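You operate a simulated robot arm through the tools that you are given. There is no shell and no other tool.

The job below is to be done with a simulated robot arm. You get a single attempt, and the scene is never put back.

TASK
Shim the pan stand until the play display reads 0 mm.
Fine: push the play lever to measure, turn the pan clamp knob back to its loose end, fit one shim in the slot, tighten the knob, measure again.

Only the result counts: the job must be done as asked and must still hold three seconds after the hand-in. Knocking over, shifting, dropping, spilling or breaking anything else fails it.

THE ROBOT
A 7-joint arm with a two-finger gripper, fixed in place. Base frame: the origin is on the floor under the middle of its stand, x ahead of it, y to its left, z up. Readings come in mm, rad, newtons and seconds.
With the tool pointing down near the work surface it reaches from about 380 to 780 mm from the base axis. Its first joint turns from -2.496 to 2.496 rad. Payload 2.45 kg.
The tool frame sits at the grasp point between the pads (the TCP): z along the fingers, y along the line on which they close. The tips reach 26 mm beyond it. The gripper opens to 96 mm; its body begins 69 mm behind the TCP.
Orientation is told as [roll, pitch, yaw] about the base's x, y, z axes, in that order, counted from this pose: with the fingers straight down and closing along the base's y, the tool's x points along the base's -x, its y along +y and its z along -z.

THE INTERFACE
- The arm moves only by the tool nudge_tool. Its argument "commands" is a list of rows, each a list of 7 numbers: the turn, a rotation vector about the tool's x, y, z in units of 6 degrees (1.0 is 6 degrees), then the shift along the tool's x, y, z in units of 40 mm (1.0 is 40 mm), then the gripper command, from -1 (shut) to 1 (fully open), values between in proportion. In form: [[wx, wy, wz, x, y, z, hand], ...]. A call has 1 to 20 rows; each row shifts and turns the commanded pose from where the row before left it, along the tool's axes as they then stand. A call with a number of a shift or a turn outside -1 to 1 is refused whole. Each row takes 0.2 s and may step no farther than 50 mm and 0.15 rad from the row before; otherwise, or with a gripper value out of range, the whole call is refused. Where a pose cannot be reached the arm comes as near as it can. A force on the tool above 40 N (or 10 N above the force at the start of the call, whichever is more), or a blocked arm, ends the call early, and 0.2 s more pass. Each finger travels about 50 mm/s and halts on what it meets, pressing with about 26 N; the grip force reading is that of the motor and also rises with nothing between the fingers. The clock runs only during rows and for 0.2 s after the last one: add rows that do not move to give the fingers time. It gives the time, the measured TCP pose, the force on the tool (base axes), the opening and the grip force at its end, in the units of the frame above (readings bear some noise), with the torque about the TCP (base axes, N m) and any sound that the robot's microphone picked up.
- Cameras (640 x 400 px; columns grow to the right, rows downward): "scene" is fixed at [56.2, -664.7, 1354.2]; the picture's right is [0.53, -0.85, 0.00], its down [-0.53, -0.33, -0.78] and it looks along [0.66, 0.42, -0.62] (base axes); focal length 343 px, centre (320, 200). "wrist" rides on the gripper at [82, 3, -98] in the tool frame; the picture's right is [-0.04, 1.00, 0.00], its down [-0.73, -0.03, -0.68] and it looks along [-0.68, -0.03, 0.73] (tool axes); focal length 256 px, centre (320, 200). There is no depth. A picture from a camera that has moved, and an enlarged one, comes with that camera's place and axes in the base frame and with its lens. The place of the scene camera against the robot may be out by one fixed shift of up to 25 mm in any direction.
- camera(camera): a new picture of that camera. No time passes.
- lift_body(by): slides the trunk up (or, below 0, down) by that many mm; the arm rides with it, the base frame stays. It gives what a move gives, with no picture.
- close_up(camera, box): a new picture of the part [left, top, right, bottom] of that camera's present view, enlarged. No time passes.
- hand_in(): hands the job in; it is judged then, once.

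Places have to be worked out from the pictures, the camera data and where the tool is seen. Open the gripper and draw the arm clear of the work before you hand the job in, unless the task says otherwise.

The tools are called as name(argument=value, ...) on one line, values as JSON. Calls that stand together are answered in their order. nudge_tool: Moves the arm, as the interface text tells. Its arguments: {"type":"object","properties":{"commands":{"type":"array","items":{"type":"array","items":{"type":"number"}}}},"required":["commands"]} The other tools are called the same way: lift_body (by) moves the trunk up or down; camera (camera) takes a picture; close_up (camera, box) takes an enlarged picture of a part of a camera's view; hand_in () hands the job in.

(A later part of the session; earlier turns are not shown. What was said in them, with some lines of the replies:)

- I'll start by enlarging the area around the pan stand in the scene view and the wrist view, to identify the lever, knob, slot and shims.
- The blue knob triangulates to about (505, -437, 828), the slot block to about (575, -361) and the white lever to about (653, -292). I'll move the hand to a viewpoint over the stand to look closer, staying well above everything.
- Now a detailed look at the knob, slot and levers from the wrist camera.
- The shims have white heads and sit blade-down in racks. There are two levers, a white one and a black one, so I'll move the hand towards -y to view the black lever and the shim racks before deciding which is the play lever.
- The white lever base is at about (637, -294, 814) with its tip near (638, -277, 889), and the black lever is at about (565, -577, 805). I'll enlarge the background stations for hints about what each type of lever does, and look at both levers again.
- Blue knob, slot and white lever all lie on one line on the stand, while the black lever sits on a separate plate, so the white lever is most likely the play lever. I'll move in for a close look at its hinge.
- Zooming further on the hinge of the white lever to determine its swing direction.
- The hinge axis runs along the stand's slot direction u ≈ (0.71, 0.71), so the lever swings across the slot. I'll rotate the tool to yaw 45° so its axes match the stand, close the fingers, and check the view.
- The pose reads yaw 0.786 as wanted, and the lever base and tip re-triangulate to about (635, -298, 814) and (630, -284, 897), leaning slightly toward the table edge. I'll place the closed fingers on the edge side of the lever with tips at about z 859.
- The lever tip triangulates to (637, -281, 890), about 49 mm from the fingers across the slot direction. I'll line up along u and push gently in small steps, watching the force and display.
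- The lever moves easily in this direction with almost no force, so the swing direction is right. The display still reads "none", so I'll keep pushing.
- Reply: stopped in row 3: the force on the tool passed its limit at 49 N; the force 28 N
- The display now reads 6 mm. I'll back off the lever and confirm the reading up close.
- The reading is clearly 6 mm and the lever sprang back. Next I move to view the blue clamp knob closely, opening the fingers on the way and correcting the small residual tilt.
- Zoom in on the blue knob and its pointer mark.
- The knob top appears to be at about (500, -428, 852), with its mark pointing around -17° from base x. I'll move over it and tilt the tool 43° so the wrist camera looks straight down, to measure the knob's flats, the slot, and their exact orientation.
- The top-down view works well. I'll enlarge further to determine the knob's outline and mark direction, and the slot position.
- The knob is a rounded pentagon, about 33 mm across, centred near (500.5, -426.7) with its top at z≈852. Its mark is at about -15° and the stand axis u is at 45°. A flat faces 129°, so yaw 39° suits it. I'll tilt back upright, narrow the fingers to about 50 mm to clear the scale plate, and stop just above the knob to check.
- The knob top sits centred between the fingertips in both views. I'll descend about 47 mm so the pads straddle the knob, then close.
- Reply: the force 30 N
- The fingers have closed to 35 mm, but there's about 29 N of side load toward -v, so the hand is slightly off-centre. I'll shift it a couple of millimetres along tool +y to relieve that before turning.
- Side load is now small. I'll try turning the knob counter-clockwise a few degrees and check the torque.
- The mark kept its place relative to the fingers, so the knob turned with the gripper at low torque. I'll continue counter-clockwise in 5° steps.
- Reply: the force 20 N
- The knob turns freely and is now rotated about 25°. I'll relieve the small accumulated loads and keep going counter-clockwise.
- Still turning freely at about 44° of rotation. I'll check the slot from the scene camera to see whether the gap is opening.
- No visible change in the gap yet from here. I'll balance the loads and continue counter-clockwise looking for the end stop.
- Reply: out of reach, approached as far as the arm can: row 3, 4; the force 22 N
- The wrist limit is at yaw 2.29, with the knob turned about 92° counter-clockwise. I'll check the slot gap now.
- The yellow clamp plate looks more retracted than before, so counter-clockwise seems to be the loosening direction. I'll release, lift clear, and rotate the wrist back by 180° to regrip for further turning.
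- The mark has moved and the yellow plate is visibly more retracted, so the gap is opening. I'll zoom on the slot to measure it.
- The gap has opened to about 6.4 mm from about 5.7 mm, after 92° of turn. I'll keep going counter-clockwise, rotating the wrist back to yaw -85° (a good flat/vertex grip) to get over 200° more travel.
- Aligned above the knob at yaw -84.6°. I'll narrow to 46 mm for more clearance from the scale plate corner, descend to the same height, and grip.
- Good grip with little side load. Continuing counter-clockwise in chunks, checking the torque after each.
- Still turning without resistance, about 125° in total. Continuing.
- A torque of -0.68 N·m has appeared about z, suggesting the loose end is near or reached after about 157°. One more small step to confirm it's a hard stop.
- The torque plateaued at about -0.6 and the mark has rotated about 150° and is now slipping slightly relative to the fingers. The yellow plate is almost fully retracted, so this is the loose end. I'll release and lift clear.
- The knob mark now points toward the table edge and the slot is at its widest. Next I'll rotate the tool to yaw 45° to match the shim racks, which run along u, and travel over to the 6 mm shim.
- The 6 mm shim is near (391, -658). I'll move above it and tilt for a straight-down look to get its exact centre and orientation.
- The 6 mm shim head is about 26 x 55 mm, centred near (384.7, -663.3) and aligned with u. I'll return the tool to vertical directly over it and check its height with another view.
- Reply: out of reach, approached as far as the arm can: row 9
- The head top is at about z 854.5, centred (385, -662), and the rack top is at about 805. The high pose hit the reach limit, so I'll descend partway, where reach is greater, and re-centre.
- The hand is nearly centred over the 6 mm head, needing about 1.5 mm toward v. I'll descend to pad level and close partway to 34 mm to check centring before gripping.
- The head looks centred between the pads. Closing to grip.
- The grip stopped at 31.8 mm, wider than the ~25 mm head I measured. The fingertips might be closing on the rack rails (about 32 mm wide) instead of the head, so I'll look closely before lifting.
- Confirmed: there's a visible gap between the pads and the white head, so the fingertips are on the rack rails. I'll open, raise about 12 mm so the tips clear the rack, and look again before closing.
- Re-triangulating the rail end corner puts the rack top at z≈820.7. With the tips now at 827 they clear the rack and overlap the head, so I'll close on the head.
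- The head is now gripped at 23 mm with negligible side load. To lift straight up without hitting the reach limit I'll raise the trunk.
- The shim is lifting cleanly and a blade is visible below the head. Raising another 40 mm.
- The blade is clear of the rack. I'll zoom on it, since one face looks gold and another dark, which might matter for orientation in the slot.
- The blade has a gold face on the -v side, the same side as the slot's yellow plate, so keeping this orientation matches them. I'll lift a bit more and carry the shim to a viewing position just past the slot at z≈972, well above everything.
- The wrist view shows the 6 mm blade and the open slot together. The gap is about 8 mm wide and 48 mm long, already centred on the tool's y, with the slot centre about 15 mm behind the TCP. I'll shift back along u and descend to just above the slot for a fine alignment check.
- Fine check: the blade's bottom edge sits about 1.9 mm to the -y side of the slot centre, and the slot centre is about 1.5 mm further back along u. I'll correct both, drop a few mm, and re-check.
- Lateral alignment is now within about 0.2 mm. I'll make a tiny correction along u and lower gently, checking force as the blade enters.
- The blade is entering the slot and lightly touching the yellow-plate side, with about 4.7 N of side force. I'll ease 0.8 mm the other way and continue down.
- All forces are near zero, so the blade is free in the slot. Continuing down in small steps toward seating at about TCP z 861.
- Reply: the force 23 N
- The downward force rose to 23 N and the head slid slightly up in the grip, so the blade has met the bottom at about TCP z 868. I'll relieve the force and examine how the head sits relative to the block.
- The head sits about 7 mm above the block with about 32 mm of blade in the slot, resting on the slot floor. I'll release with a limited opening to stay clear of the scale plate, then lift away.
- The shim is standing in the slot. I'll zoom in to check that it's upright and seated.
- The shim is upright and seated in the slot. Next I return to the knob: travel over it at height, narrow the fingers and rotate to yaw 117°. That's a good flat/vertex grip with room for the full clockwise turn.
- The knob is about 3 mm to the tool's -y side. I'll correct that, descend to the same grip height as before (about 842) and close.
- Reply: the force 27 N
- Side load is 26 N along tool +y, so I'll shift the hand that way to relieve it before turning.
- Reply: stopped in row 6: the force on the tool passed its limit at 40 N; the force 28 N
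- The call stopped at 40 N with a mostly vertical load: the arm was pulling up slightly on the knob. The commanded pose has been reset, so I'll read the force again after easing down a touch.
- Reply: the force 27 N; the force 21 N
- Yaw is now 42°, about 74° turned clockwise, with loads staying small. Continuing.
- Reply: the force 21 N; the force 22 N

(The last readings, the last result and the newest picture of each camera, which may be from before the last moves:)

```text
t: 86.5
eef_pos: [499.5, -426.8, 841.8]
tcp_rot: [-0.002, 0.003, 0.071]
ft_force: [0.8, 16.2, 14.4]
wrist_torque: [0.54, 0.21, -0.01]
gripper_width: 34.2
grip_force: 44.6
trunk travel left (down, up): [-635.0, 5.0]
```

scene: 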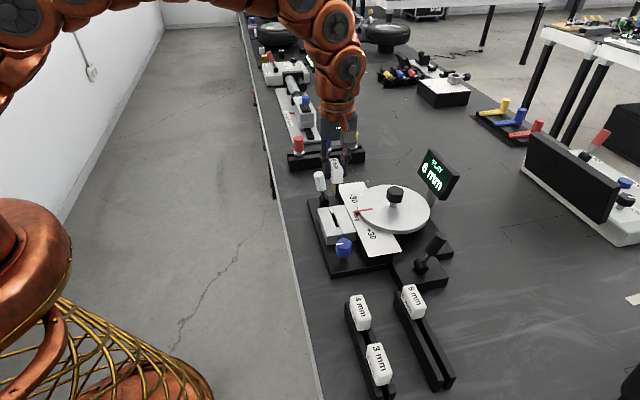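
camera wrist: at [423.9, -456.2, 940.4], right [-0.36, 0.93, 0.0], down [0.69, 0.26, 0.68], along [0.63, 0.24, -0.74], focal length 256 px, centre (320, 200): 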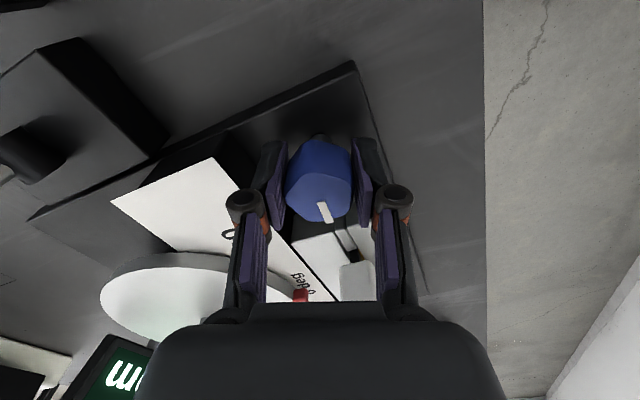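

nudge_tool(commands=[[0, 0, 0.8, 0, 0.03, -0.02, -1], [0, 0, 0.8, 0, 0, 0, -1], [0, 0, 0.8, 0, 0, 0, -1], [0, 0, 0, 0, 0, 0, -1]])

camera(camera="wrist")

```text
t: 87.5
eef_pos: [498.8, -426.1, 841.7]
tcp_rot: [-0.005, -0.002, -0.182]
ft_force: [1.2, 8.1, 5.1]
wrist_torque: [0.02, -0.1, -0.03]
gripper_width: 34.7
grip_force: 45.4
trunk travel left (down, up): [-635.0, 5.0]
```

```text
taken
camera wrist: at [420.2, -408.5, 940.1], right [0.22, 0.98, 0.0], down [0.72, -0.16, 0.68], along [0.66, -0.15, -0.73], focal length 256 px, centre (320, 200)
```

wrist: 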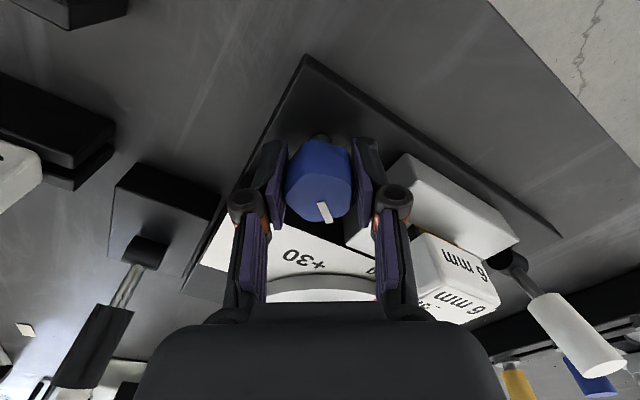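

About 127° turned, torque about z still zero. Continuing toward the tight end in smaller chunks.

nudge_tool(commands=[[0, 0, 0.8, 0, 0.01, 0, -1], [0, 0, 0.8, 0, 0, 0, -1], [0, 0, 0.8, 0, 0, 0, -1], [0, 0, 0, 0, 0, 0, -1]])

```text
t: 88.5
eef_pos: [499.0, -426.1, 842.7]
tcp_rot: [-0.007, 0.001, -0.434]
ft_force: [10.5, -1.1, -4.3]
wrist_torque: [-0.24, -0.69, -0.01]
gripper_width: 34.6
grip_force: 45.0
trunk travel left (down, up): [-635.0, 5.0]
```

nudge_tool(commands=[[0, 0, 0.6, -0.01, 0, 0, -1], [0, 0, 0.6, 0, 0, 0, -1], [0, 0, 0, 0, 0, 0, -1]])

camera(camera="wrist")

```text
t: 89.3
eef_pos: [499.3, -425.8, 841.8]
tcp_rot: [-0.004, 0.0, -0.557]
ft_force: [4.0, -12.7, -7.5]
wrist_torque: [-0.4, 0.05, 0.9]
gripper_width: 34.3
grip_force: 45.4
trunk travel left (down, up): [-635.0, 5.0]
```

```text
taken
camera wrist: at [432.6, -380.2, 940.1], right [0.56, 0.83, 0.0], down [0.61, -0.41, 0.68], along [0.56, -0.39, -0.73], focal length 256 px, centre (320, 200)
```

wrist: 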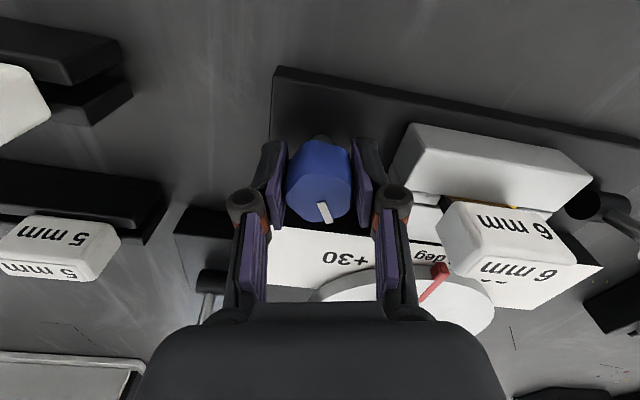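

Torque of 0.9 N·m has appeared after 149° of clockwise turn, so the tight end is reached. One more small press to make sure it's fully tight.

nudge_tool(commands=[[0, 0, 0.4, 0, 0, 0, -1], [0, 0, 0, 0, 0, 0, -1]])

close_up(camera="wrist", box=[240, 110, 400, 240])

close_up(camera="wrist", box=[380, 110, 600, 300])

```text
t: 90.0
eef_pos: [499.1, -425.5, 842.1]
tcp_rot: [-0.004, 0.0, -0.601]
ft_force: [-2.7, -11.8, -1.0]
wrist_torque: [-0.15, 0.3, 0.85]
gripper_width: 34.9
grip_force: 45.1
trunk travel left (down, up): [-635.0, 5.0]
```

```text
3.08 times, centred on (320, 175) of wrist
camera zoom: at [434.1, -377.2, 940.1], right [0.6, 0.8, 0.0], down [0.59, -0.44, 0.68], along [0.54, -0.41, -0.73], focal length 788 px, centre (320, 277)
```

zoom: 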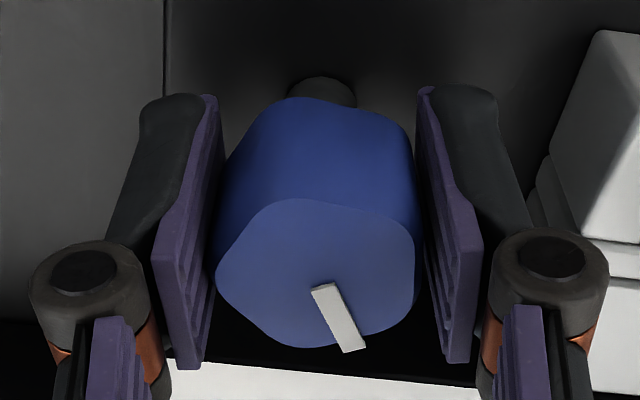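

```text
2.11 times, centred on (490, 205) of wrist
camera zoom: at [434.1, -377.2, 940.1], right [0.6, 0.8, 0.0], down [0.59, -0.44, 0.68], along [0.54, -0.41, -0.73], focal length 539 px, centre (-38, 190)
```

zoom: 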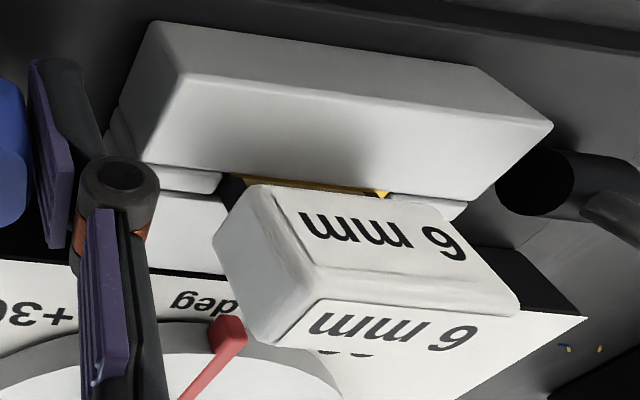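

The mark is back at -15°, exactly the original tight position, and the yellow plate is against the shim. I'll release the knob and lift clear.

nudge_tool(commands=[[0, 0, 0, 0, 0, 0, -0.042], [0, 0, 0, 0, 0, 0, -0.042], [0, 0, 0, 0, 0, -0.6, -0.042], [0, 0, 0, 0, 0, -0.9, -0.042], [0, 0, 0, 0, 0, -0.9, 0.04], [0, 0, 0, 0, 0, -0.6, 0.04], [0, 0, 0, 0, 0, 0, 0.04]])

camera(camera="wrist")

close_up(camera="scene", box=[290, 150, 470, 280])

```text
t: 91.5
eef_pos: [500.0, -424.4, 961.5]
tcp_rot: [-0.006, 0.001, -0.598]
ft_force: [0.7, 0.1, -0.1]
wrist_torque: [-0.01, 0.01, -0.04]
gripper_width: 50.0
grip_force: 0.0
trunk travel left (down, up): [-635.0, 5.0]
```

```text
taken
camera wrist: at [435.3, -375.4, 1060.5], right [0.6, 0.8, 0.0], down [0.59, -0.44, 0.68], along [0.54, -0.41, -0.73], focal length 256 px, centre (320, 200)
```

wrist: 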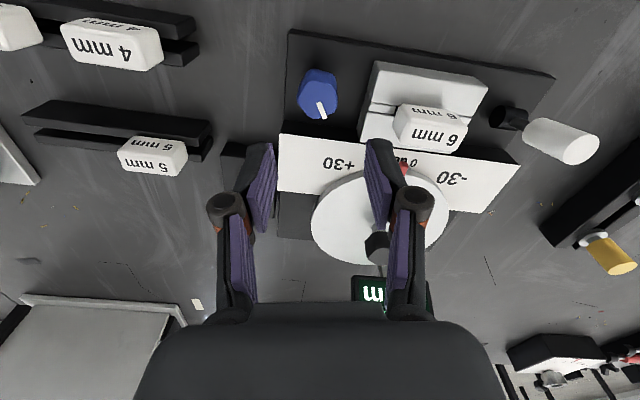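

```text
3.08 times, centred on (380, 215) of scene
camera zoom: at [56.2, -664.7, 1354.2], right [0.53, -0.85, 0.0], down [-0.53, -0.33, -0.78], along [0.66, 0.42, -0.62], focal length 1054 px, centre (135, 154)
```

zoom: 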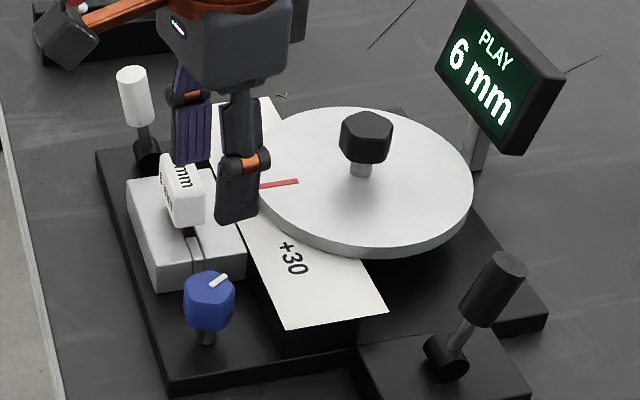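

Now to re-measure: rotate back to yaw 45° with fingers closing, and travel at height to the edge side of the white lever.

nudge_tool(commands=[[0, 0, -1, 0, 0, 0, 0.04], [0, 0, -1, 0, 0, 0, -0.5], [0, 0, -1, 0, 0, 0, -1], [0, 0, -1, 0, 0, 0, -1], [0, 0, -1, 0, 0, 0, -1], [0, 0, -1, 0, 0, 0, -1], [0, 0, -1, 0, 0, 0, -1], [0, 0, -1, 0, 0, 0, -1], [0, 0, -1, 0, 0, 0, -1], [0, 0, -1, 0, 0, 0, -1], [0, 0, -1, 0, 0, 0, -1], [0, 0, -1, 0, 0, 0, -1], [0, 0, -1, 0, 0, 0, -1], [0, 0, -0.22, 0, 0, 0, -1], [0, 0, 0, 0, 0, 0, -1]])

nudge_tool(commands=[[0, 0, 0, -0.8, 0.265, 0, -1], [0, 0, 0, -0.98, 0.265, 0, -1], [0, 0, 0, -0.98, 0.265, 0, -1], [0, 0, 0, -0.98, 0.265, 0, -1], [0, 0, 0, -0.98, 0.265, 0, -1], [0, 0, 0, -0.2, 0, 0, -1], [0, 0, 0, 0, 0, 0, -1]])

camera(camera="wrist")

```text
t: 94.8
eef_pos: [500.6, -424.9, 962.2]
tcp_rot: [-0.002, 0.002, 0.786]
ft_force: [0.1, 0.5, 0.5]
wrist_torque: [-0.03, 0.02, 0.02]
gripper_width: 0.1
grip_force: 26.3
trunk travel left (down, up): [-635.0, 5.0]
```

```text
t: 96.3
eef_pos: [603.2, -248.4, 960.9]
tcp_rot: [-0.002, 0.003, 0.786]
ft_force: [0.1, 0.1, 0.0]
wrist_torque: [0.02, 0.0, 0.0]
gripper_width: 0.0
grip_force: 25.5
trunk travel left (down, up): [-635.0, 5.0]
```

```text
taken
camera wrist: at [543.7, -304.3, 1059.1], right [-0.68, 0.73, 0.0], down [0.54, 0.5, 0.68], along [0.5, 0.46, -0.74], focal length 256 px, centre (320, 200)
```

wrist: 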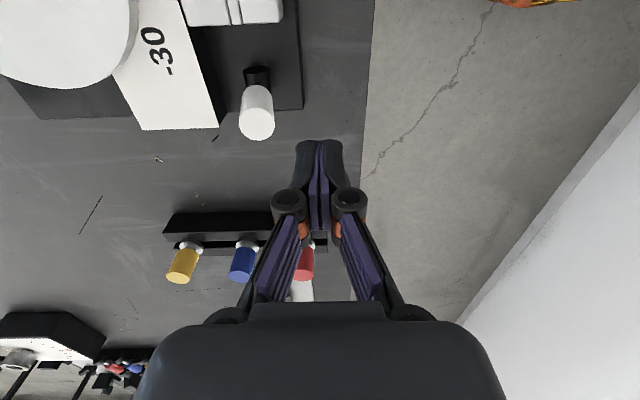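

Descend beside the lever and push as before, slowing near the end of its travel.

nudge_tool(commands=[[0, 0, 0, 0, 0, 0.94, -1], [0, 0, 0, 0, 0, 0.93, -1], [0, 0, 0, 0, -0.25, 0, -1], [0, 0, 0, 0, -0.25, 0, -1], [0, 0, 0, 0, -0.25, 0, -1], [0, 0, 0, 0, -0.1, 0, -1], [0, 0, 0, 0, 0, 0, -1]])

close_up(camera="scene", box=[260, 130, 480, 290])

```text
t: 98.0
eef_pos: [626.0, -271.7, 886.0]
tcp_rot: [0.0, 0.002, 0.786]
ft_force: [-0.1, 1.5, 0.5]
wrist_torque: [-0.04, -0.04, 0.03]
gripper_width: 0.2
grip_force: 26.2
trunk travel left (down, up): [-635.0, 5.0]
```

```text
2.50 times, centred on (370, 210) of scene
camera zoom: at [56.2, -664.7, 1354.2], right [0.53, -0.85, 0.0], down [-0.53, -0.33, -0.78], along [0.66, 0.42, -0.62], focal length 857 px, centre (195, 175)
```

zoom: 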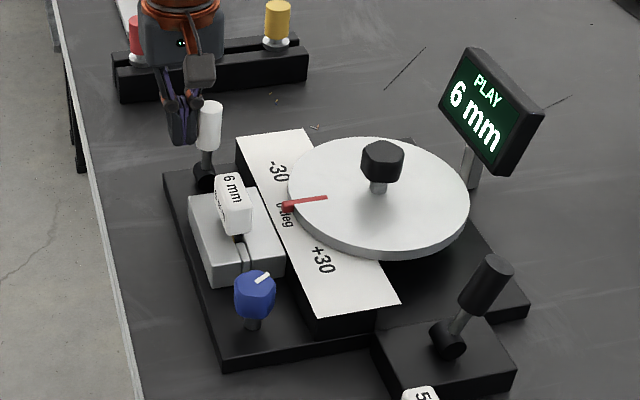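

The lever is moving. I'll push the last part in small steps.

nudge_tool(commands=[[0, 0, 0, 0, -0.1, 0, -1], [0, 0, 0, 0, -0.08, 0, -1], [0, 0, 0, 0, 0, 0, -1]])

close_up(camera="scene", box=[260, 130, 480, 290])

```text
t: 98.8
eef_pos: [632.2, -278.0, 886.5]
tcp_rot: [0.0, 0.004, 0.786]
ft_force: [-1.3, 2.4, -0.1]
wrist_torque: [0.02, -0.04, 0.02]
gripper_width: 0.0
grip_force: 26.5
trunk travel left (down, up): [-635.0, 5.0]
```

```text
2.50 times, centred on (370, 210) of scene
camera zoom: at [56.2, -664.7, 1354.2], right [0.53, -0.85, 0.0], down [-0.53, -0.33, -0.78], along [0.66, 0.42, -0.62], focal length 857 px, centre (195, 175)
```

zoom: 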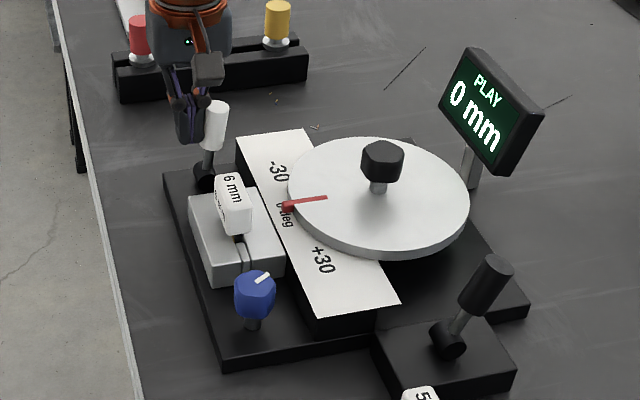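

The display reads 0 mm. I'll back off the lever, raise the hand, open the gripper and draw the arm clear.

nudge_tool(commands=[[0, 0, 0, 0, 0.3, 0, -1], [0, 0, 0, 0, 0.4, 0, -1], [0, 0, 0, 0, 0.5, 0, -1], [0, 0, 0, 0, 0, -0.8, -1], [0, 0, 0, 0, 0, -0.8, -1], [0, 0, 0, 0, 0, -0.8, -0.5], [0, 0, 0, 0.5, 0.6, -0.4, 0], [0, 0, 0, 0.5, 0.6, -0.2, 1], [0, 0, 0, 0.5, 0.6, 0, 1], [0, 0, 0, 0.5, 0.6, 0, 1], [0, 0, 0, 0, 0, 0, 1], [0, 0, 0, 0, 0, 0, 1]])

camera(camera="scene")

close_up(camera="scene", box=[260, 130, 480, 290])

close_up(camera="scene", box=[320, 260, 480, 400])

```text
t: 101.3
eef_pos: [473.5, -230.9, 1007.8]
tcp_rot: [-0.004, 0.004, 0.785]
ft_force: [0.3, 0.3, -0.4]
wrist_torque: [0.0, 0.02, 0.03]
gripper_width: 96.1
grip_force: 0.0
trunk travel left (down, up): [-635.0, 5.0]
```

```text
taken
```

scene: 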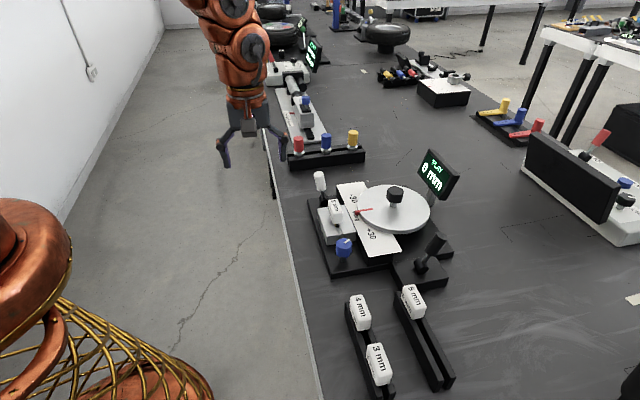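

```text
2.50 times, centred on (370, 210) of scene
camera zoom: at [56.2, -664.7, 1354.2], right [0.53, -0.85, 0.0], down [-0.53, -0.33, -0.78], along [0.66, 0.42, -0.62], focal length 857 px, centre (195, 175)
```

zoom: 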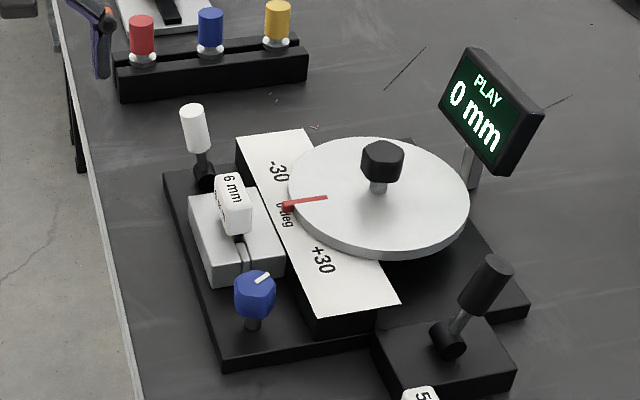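

```text
2.86 times, centred on (400, 330) of scene
camera zoom: at [56.2, -664.7, 1354.2], right [0.53, -0.85, 0.0], down [-0.53, -0.33, -0.78], along [0.66, 0.42, -0.62], focal length 979 px, centre (91, -171)
```

zoom: 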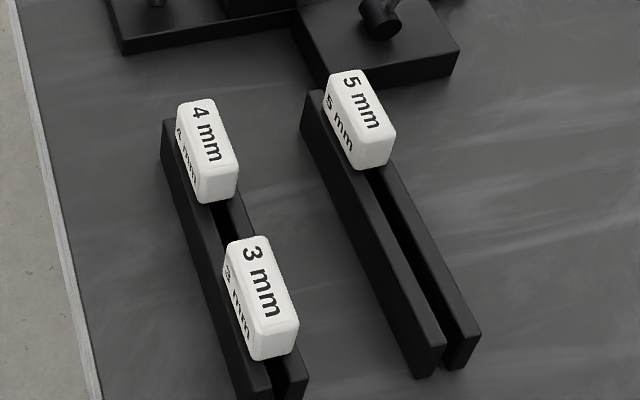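

The display holds at 0 mm with the lever returned, the knob at its tight end and the 6 mm shim clamped. The other shims and racks look exactly where they were, and the gripper is open and clear. Handing in.

hand_in()

```text
The job is handed in.
```

The pan stand is shimmed and the play display read 0 mm when I handed the job in.

- **First measurement:** pushing the white lever gave 6 mm of play.
- **Shim:** I turned the blue clamp knob back about 150° to its loose end and lowered the 6 mm shim into the slot. I kept its gold face on the same side as the slot's yellow plate. The shim stopped on the slot floor with its head standing roughly 7 mm above the block.
- **Tightening and re-measure:** I turned the knob back to its original tight mark and pushed the lever again, which gave 0 mm. The reading held after the lever sprang back.

While picking up the shim, the fingers briefly closed on its rack rather than on the shim. I released before lifting, and in the final pictures the racks and the other three shims look unmoved.

The gripper is open and the arm is clear of the work. The trunk is still 60 mm above its starting height.
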